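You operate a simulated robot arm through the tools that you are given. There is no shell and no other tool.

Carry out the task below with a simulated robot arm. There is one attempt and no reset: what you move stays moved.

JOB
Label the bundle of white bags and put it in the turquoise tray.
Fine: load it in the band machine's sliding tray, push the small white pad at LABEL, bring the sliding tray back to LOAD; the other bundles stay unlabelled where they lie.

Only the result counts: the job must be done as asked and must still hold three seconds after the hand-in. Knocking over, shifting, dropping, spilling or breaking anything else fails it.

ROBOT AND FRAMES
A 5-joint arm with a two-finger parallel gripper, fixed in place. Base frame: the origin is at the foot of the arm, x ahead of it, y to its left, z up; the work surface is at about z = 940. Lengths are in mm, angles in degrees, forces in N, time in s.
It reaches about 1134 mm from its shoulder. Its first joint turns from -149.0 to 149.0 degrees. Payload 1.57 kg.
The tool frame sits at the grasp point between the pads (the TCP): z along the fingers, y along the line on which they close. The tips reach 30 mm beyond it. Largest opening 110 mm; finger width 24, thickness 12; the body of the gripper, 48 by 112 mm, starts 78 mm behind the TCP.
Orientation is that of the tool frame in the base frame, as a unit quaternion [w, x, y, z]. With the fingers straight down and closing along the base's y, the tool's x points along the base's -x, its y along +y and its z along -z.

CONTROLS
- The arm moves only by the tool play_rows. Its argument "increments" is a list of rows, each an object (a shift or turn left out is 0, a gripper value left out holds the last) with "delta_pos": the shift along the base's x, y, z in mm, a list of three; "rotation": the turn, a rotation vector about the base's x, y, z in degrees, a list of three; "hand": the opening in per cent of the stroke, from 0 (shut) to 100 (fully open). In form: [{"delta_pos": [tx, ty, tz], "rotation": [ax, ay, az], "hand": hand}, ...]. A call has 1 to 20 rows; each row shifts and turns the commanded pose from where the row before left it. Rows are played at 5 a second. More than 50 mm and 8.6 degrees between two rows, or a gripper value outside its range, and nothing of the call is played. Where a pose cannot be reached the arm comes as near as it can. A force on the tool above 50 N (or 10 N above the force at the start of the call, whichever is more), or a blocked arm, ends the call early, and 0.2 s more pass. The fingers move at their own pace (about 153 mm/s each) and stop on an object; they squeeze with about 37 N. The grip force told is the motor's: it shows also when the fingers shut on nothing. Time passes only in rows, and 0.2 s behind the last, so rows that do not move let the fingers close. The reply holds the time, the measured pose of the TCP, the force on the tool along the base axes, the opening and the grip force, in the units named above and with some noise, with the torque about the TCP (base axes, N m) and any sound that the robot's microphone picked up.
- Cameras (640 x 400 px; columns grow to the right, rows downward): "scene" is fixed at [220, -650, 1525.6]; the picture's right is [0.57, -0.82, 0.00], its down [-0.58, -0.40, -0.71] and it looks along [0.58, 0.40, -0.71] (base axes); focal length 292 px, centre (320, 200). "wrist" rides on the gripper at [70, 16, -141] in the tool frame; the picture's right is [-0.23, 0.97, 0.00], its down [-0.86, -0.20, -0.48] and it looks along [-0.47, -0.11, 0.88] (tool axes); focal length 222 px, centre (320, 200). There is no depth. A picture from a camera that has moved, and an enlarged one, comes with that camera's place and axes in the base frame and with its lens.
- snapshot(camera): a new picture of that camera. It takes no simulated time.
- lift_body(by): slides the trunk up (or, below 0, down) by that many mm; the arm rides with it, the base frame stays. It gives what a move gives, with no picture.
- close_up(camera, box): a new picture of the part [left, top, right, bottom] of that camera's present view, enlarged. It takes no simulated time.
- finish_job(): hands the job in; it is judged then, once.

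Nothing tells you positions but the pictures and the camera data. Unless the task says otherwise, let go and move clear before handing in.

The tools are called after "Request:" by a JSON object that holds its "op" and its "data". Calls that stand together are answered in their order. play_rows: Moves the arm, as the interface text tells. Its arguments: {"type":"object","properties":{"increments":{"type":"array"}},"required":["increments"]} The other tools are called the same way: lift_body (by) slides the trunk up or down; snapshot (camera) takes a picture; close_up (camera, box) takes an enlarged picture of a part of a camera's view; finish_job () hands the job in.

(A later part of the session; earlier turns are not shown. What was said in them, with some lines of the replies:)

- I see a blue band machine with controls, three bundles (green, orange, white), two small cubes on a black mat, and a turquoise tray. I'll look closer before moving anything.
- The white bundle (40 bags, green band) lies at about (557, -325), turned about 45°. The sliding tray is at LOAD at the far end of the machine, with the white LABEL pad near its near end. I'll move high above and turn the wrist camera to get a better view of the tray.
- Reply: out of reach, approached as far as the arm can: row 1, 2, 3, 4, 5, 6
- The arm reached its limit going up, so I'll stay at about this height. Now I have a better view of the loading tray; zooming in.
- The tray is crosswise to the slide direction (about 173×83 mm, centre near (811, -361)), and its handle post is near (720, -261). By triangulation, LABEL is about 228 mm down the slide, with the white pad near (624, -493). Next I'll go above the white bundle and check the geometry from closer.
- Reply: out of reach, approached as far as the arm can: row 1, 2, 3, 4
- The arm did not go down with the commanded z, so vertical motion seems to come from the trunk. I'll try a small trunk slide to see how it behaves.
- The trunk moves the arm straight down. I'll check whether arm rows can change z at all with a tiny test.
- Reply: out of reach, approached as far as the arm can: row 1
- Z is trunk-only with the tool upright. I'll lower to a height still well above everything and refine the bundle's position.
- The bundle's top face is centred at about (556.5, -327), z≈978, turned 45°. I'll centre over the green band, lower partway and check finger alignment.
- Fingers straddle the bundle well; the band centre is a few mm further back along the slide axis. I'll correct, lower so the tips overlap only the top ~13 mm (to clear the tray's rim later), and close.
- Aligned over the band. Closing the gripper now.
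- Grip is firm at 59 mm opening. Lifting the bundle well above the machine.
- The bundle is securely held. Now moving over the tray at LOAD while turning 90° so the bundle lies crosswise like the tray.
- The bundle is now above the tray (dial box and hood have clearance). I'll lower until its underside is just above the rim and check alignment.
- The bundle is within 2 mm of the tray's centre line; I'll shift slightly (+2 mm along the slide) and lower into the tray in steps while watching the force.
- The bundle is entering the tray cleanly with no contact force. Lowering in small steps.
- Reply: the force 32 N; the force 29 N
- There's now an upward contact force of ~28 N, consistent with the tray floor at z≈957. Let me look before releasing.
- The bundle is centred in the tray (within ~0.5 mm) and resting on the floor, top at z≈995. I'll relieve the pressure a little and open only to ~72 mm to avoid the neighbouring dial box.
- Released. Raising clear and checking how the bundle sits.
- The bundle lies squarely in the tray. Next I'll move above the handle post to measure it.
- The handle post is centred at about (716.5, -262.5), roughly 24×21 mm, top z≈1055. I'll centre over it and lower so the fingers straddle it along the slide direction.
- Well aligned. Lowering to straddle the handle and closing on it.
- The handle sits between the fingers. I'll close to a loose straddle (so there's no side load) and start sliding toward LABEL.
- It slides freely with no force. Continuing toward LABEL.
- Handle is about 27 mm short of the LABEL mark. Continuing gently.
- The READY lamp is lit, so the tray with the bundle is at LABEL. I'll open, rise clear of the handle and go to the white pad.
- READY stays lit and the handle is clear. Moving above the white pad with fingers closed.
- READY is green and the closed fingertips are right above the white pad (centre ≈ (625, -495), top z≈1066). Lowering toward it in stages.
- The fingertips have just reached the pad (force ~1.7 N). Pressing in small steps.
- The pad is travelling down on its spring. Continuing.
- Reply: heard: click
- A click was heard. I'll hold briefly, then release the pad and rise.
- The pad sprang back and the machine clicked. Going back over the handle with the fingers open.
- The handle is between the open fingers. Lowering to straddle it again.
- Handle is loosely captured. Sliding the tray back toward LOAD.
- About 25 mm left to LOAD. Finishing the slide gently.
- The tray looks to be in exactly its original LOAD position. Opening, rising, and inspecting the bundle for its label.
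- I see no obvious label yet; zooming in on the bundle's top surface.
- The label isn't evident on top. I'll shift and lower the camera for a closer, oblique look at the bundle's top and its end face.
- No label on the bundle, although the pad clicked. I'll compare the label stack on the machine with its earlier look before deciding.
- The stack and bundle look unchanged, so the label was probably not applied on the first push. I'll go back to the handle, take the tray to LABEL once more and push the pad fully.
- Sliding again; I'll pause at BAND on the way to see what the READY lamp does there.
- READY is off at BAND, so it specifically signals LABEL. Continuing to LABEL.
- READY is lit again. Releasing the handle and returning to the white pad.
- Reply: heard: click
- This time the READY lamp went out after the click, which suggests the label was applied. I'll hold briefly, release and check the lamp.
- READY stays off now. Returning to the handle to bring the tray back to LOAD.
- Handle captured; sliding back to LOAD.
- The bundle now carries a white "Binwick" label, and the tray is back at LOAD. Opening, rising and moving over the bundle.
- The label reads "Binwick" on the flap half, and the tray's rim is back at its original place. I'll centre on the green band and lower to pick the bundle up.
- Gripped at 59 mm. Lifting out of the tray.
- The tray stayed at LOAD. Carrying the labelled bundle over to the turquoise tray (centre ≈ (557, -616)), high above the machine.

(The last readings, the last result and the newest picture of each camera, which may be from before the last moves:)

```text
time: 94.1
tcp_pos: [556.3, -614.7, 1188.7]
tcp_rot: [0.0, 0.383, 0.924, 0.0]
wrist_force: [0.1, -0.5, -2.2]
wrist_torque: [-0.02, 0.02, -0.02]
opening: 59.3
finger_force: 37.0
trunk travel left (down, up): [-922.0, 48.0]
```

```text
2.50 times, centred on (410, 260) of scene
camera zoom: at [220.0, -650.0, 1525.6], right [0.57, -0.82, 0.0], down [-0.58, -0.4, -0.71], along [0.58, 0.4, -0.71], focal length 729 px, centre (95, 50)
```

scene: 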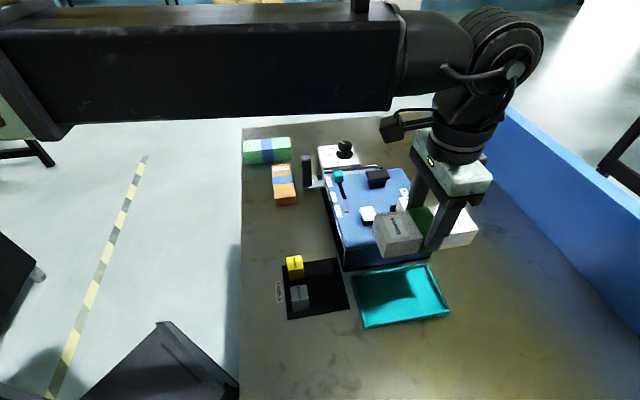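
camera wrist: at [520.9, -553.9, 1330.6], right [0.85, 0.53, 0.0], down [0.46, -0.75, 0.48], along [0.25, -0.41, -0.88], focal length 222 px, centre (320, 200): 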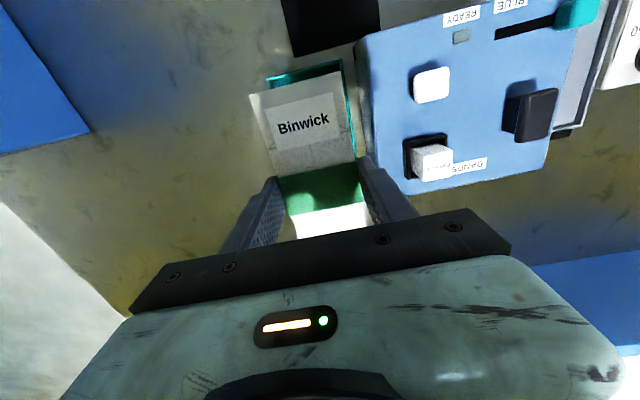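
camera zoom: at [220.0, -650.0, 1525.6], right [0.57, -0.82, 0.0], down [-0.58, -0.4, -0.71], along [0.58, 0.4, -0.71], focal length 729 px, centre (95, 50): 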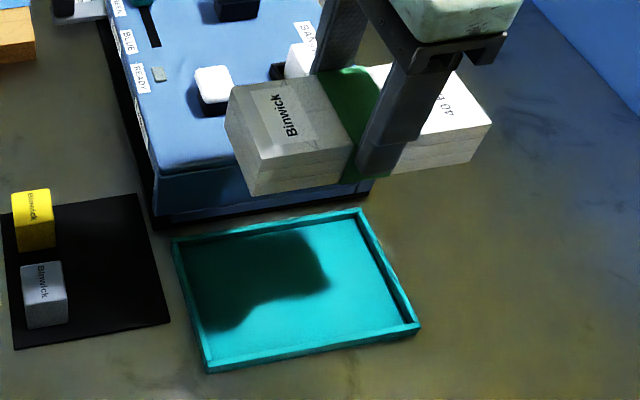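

The bundle is over the turquoise tray; a small correction of a few mm will centre it. Then lowering in stages.

Request:
{"op": "play_rows", "data": {"increments": [{"delta_pos": [-4.2, -1.4, 0]}, {}]}}

Request:
{"op": "lift_body", "data": {"by": -160}}

Request:
{"op": "close_up", "data": {"camera": "wrist", "box": [200, 0, 440, 220]}}

Request:
{"op": "close_up", "data": {"camera": "scene", "box": [330, 180, 490, 340]}}

```text
time: 94.7
tcp_pos: [551.8, -616.3, 1188.8]
tcp_rot: [0.001, 0.382, 0.924, 0.0]
wrist_force: [-0.7, 0.4, -1.7]
wrist_torque: [0.01, 0.0, -0.02]
opening: 59.3
finger_force: 37.0
trunk travel left (down, up): [-922.0, 48.0]
```

```text
time: 96.5
tcp_pos: [551.9, -616.9, 1028.6]
tcp_rot: [0.001, 0.383, 0.924, 0.0]
wrist_force: [-0.8, 0.2, -0.9]
wrist_torque: [0.01, -0.01, 0.03]
opening: 59.4
finger_force: 36.9
trunk travel left (down, up): [-762.0, 208.0]
```

```text
1.82 times, centred on (320, 110) of wrist
camera zoom: at [515.4, -555.1, 1170.6], right [0.85, 0.53, 0.0], down [0.46, -0.75, 0.48], along [0.25, -0.41, -0.88], focal length 404 px, centre (320, 364)
```

zoom: 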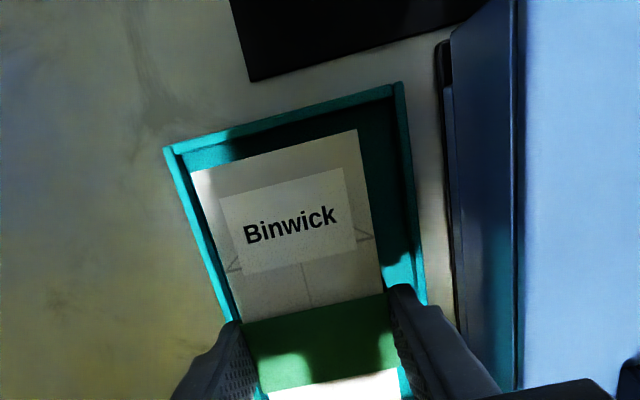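

```text
2.50 times, centred on (410, 260) of scene
camera zoom: at [220.0, -650.0, 1525.6], right [0.57, -0.82, 0.0], down [-0.58, -0.4, -0.71], along [0.58, 0.4, -0.71], focal length 729 px, centre (95, 50)
```

zoom: 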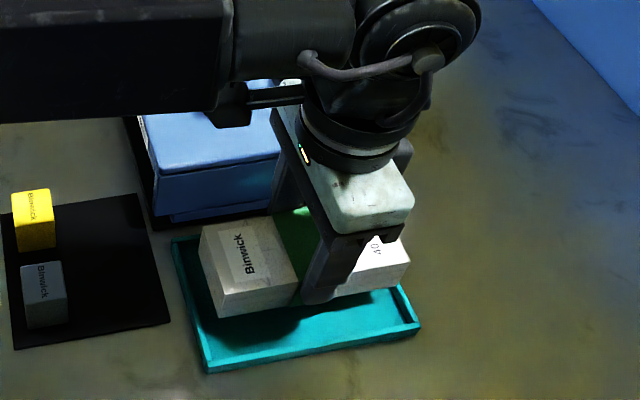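

Well centred: the bundle has ~7–20 mm margin on every side inside the turquoise tray. Lowering further.

Request:
{"op": "lift_body", "data": {"by": -22}}

Request:
{"op": "close_up", "data": {"camera": "scene", "box": [330, 180, 490, 340]}}

Request:
{"op": "close_up", "data": {"camera": "wrist", "box": [200, 0, 440, 220]}}

```text
time: 97.2
tcp_pos: [553.1, -615.7, 1007.0]
tcp_rot: [0.0, 0.383, 0.924, 0.001]
wrist_force: [0.2, -0.6, -1.2]
wrist_torque: [0.01, 0.0, 0.0]
opening: 59.3
finger_force: 37.2
trunk travel left (down, up): [-740.0, 230.0]
```

```text
2.50 times, centred on (410, 260) of scene
camera zoom: at [220.0, -650.0, 1525.6], right [0.57, -0.82, 0.0], down [-0.58, -0.4, -0.71], along [0.58, 0.4, -0.71], focal length 729 px, centre (95, 50)
```

zoom: 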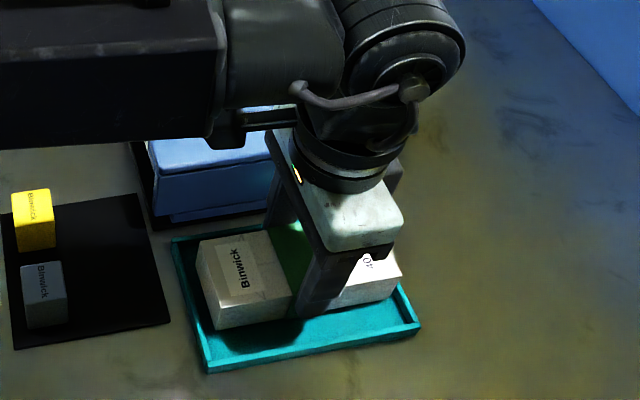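

```text
1.82 times, centred on (320, 110) of wrist
camera zoom: at [515.4, -555.1, 1148.6], right [0.85, 0.53, 0.0], down [0.46, -0.75, 0.48], along [0.25, -0.41, -0.88], focal length 404 px, centre (320, 364)
```

zoom: 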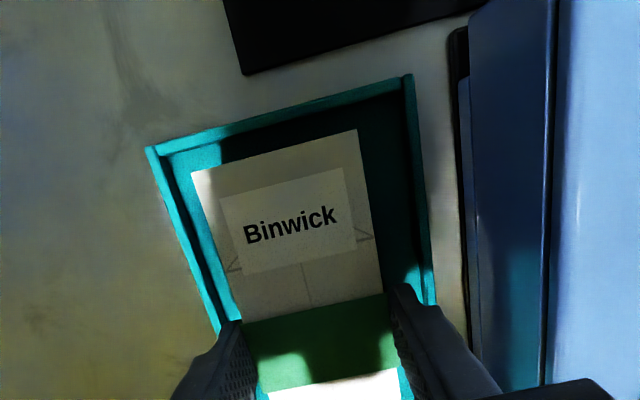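

Request:
{"op": "lift_body", "data": {"by": -5}}

```text
time: 97.7
tcp_pos: [551.9, -617.1, 1002.2]
tcp_rot: [0.001, 0.383, 0.924, 0.0]
wrist_force: [0.1, -0.8, -1.3]
wrist_torque: [0.0, -0.02, 0.04]
opening: 59.2
finger_force: 36.5
trunk travel left (down, up): [-735.0, 235.0]
```

Request:
{"op": "lift_body", "data": {"by": -3}}

```text
time: 98.2
tcp_pos: [552.5, -615.6, 999.3]
tcp_rot: [0.001, 0.382, 0.924, 0.0]
wrist_force: [0.4, 0.4, -2.4]
wrist_torque: [-0.02, 0.02, 0.01]
opening: 59.4
finger_force: 37.3
trunk travel left (down, up): [-732.0, 238.0]
```

Request:
{"op": "lift_body", "data": {"by": -2}}

```text
time: 98.8
tcp_pos: [551.9, -617.5, 997.2]
tcp_rot: [0.0, 0.383, 0.924, -0.001]
wrist_force: [-0.6, -1.3, -2.0]
wrist_torque: [0.02, 0.0, -0.01]
opening: 59.5
finger_force: 36.7
trunk travel left (down, up): [-730.0, 240.0]
```

Request:
{"op": "lift_body", "data": {"by": -2}}

```text
time: 99.3
tcp_pos: [552.8, -616.6, 997.1]
tcp_rot: [0.001, 0.383, 0.924, -0.001]
wrist_force: [4.5, -4.2, 17.1]
wrist_torque: [0.28, 0.21, 0.04]
opening: 59.2
finger_force: 36.6
trunk travel left (down, up): [-728.0, 242.0]
```

The bundle has touched the tray floor. Relieving the pressure and releasing.

Request:
{"op": "lift_body", "data": {"by": 1.5}}

Request:
{"op": "play_rows", "data": {"increments": [{"hand": 55}, {"hand": 58}, {"hand": 64}, {"hand": 68}, {"hand": 68}]}}

Request:
{"op": "close_up", "data": {"camera": "wrist", "box": [200, 0, 440, 220]}}

```text
time: 99.8
tcp_pos: [552.2, -616.0, 996.2]
tcp_rot: [-0.002, 0.383, 0.924, 0.0]
wrist_force: [0.5, 0.6, -1.4]
wrist_torque: [-0.02, 0.0, 0.05]
opening: 59.1
finger_force: 37.0
trunk travel left (down, up): [-730.0, 240.0]
```

```text
time: 101.0
tcp_pos: [552.6, -616.9, 996.3]
tcp_rot: [0.0, 0.382, 0.924, -0.001]
wrist_force: [0.1, 0.8, 0.1]
wrist_torque: [0.01, -0.02, 0.0]
opening: 74.8
finger_force: 0.0
trunk travel left (down, up): [-730.0, 240.0]
```

```text
1.82 times, centred on (320, 110) of wrist
camera zoom: at [515.4, -555.0, 1138.2], right [0.85, 0.53, 0.0], down [0.46, -0.75, 0.48], along [0.25, -0.41, -0.88], focal length 404 px, centre (320, 364)
```

zoom: 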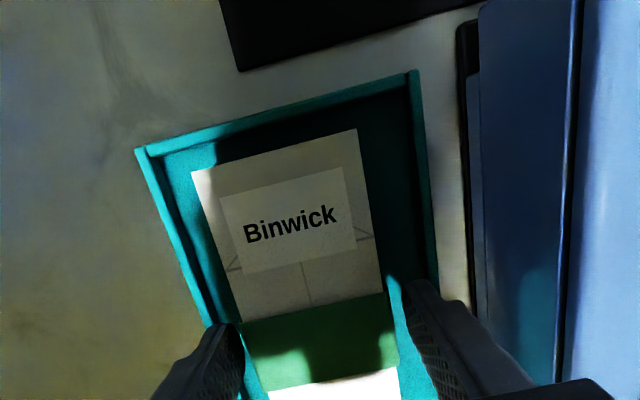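

Released cleanly. Rising straight up and clear, then checking everything.

Request:
{"op": "lift_body", "data": {"by": 190}}

Request:
{"op": "snapshot", "data": {"camera": "scene"}}

Request:
{"op": "snapshot", "data": {"camera": "wrist"}}

```text
time: 103.1
tcp_pos: [552.7, -616.0, 1186.7]
tcp_rot: [0.001, 0.383, 0.924, 0.0]
wrist_force: [-0.6, -0.1, -0.4]
wrist_torque: [0.02, 0.01, 0.03]
opening: 74.5
finger_force: 0.0
trunk travel left (down, up): [-920.0, 50.0]
```

```text
taken
```

scene: 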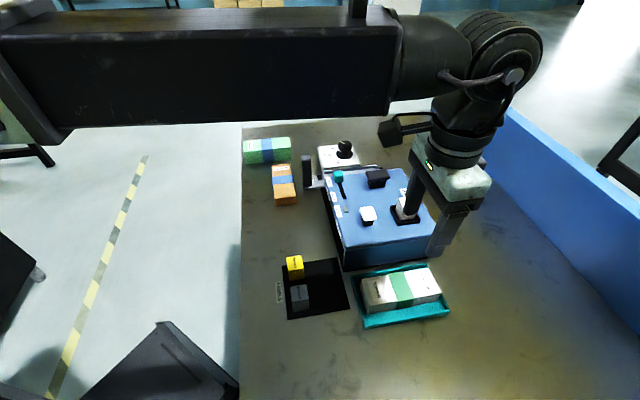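

```text
taken
camera wrist: at [515.4, -555.0, 1328.1], right [0.85, 0.53, 0.0], down [0.46, -0.75, 0.48], along [0.25, -0.41, -0.88], focal length 222 px, centre (320, 200)
```

wrist: 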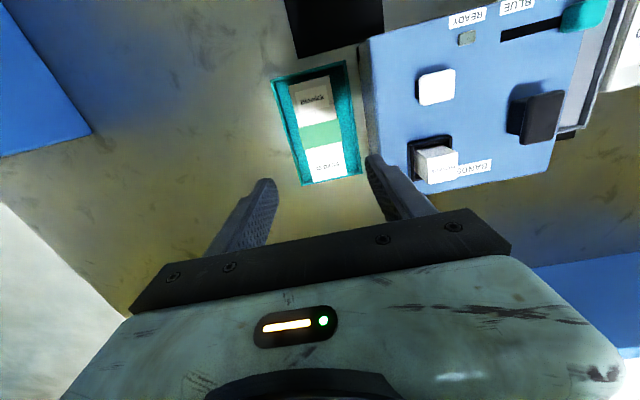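

The labelled bundle lies flat in the turquoise tray. I'll move the arm off to the side and take final check pictures.

Request:
{"op": "play_rows", "data": {"increments": [{"delta_pos": [-13, 30, 0]}, {"delta_pos": [-13, 30, 0]}, {"delta_pos": [-13, 30, 0]}, {"delta_pos": [-13, 30, 0]}, {"delta_pos": [-13, 30, 0]}, {"delta_pos": [-13, 30, 0]}, {"delta_pos": [-13, 30, 0]}, {"delta_pos": [-13, 30, 0]}, {}]}}

Request:
{"op": "snapshot", "data": {"camera": "scene"}}

Request:
{"op": "close_up", "data": {"camera": "scene", "box": [260, 240, 460, 365]}}

Request:
{"op": "close_up", "data": {"camera": "scene", "box": [230, 120, 350, 195]}}

Request:
{"op": "close_up", "data": {"camera": "scene", "box": [310, 130, 450, 218]}}

```text
time: 105.1
tcp_pos: [446.0, -374.3, 1186.0]
tcp_rot: [0.0, 0.383, 0.924, 0.0]
wrist_force: [0.4, -0.4, -0.2]
wrist_torque: [-0.03, -0.01, -0.01]
opening: 74.7
finger_force: 0.0
trunk travel left (down, up): [-920.0, 50.0]
```

```text
taken
```

scene: 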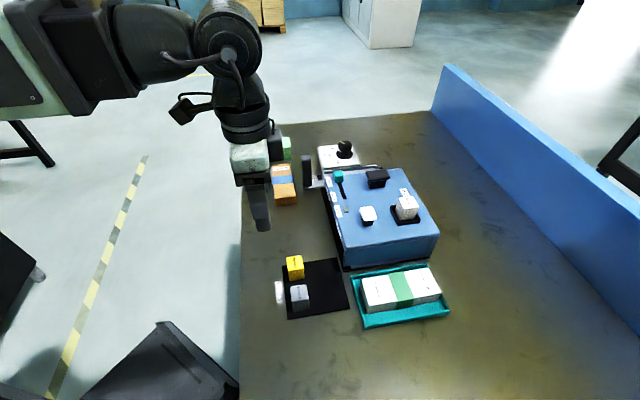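

```text
3.20 times, centred on (360, 302) of scene
camera zoom: at [220.0, -650.0, 1525.6], right [0.57, -0.82, 0.0], down [-0.58, -0.4, -0.71], along [0.58, 0.4, -0.71], focal length 933 px, centre (192, -128)
```

zoom: 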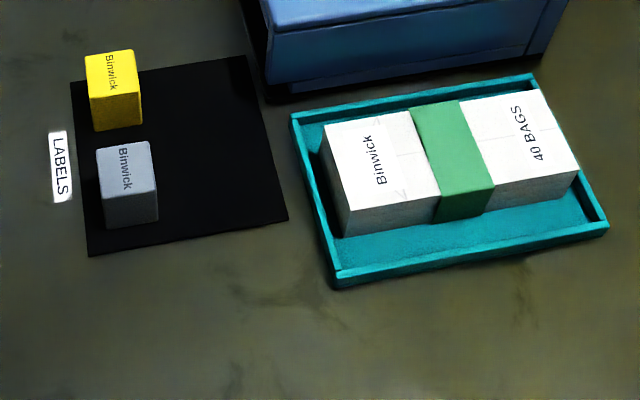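

```text
5.33 times, centred on (290, 158) of scene
camera zoom: at [220.0, -650.0, 1525.6], right [0.57, -0.82, 0.0], down [-0.58, -0.4, -0.71], along [0.58, 0.4, -0.71], focal length 1555 px, centre (480, 427)
```

zoom: 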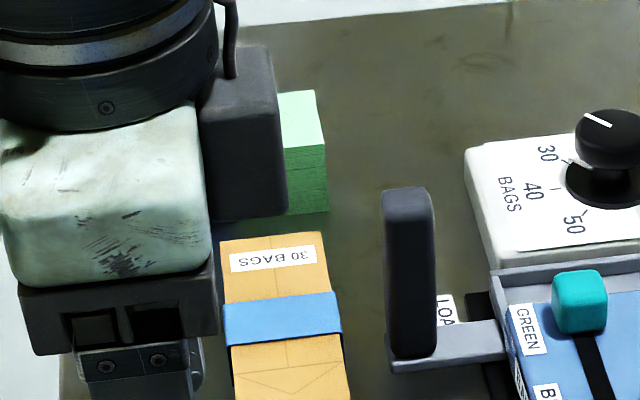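

```text
4.55 times, centred on (380, 174) of scene
camera zoom: at [220.0, -650.0, 1525.6], right [0.57, -0.82, 0.0], down [-0.58, -0.4, -0.71], along [0.58, 0.4, -0.71], focal length 1325 px, centre (47, 318)
```

zoom: 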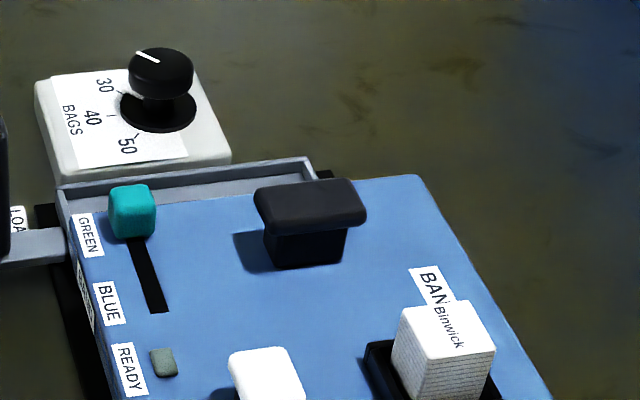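

The white bundle now has a "Binwick" label and sits inside the turquoise tray. The sliding tray looks exactly as it did at LOAD, and the other bundles, label stacks, dial and slider are unchanged. The arm is clear, so I'm handing the job in.

Request:
{"op": "finish_job", "data": {}}

```text
The job is handed in.
```

The bundle of white bags now has a "Binwick" label and is lying flat in the turquoise tray. The sliding tray is back at LOAD. I handed the job in with the gripper open and the arm clear.

- **Second push needed:** The first push of the white pad clicked but left no label. I took the sliding tray back to LABEL and pushed again. This time the READY lamp went out, and the label was on the bundle when the tray came back.
- **Everything else:** In the last pictures, the orange bundle, the two label stacks on the mat, the dial and the band slider look as they did at the start. The green bundle was partly hidden behind the arm in those pictures, but I never worked near it. I left the dial at 30 because your instructions didn't mention it.
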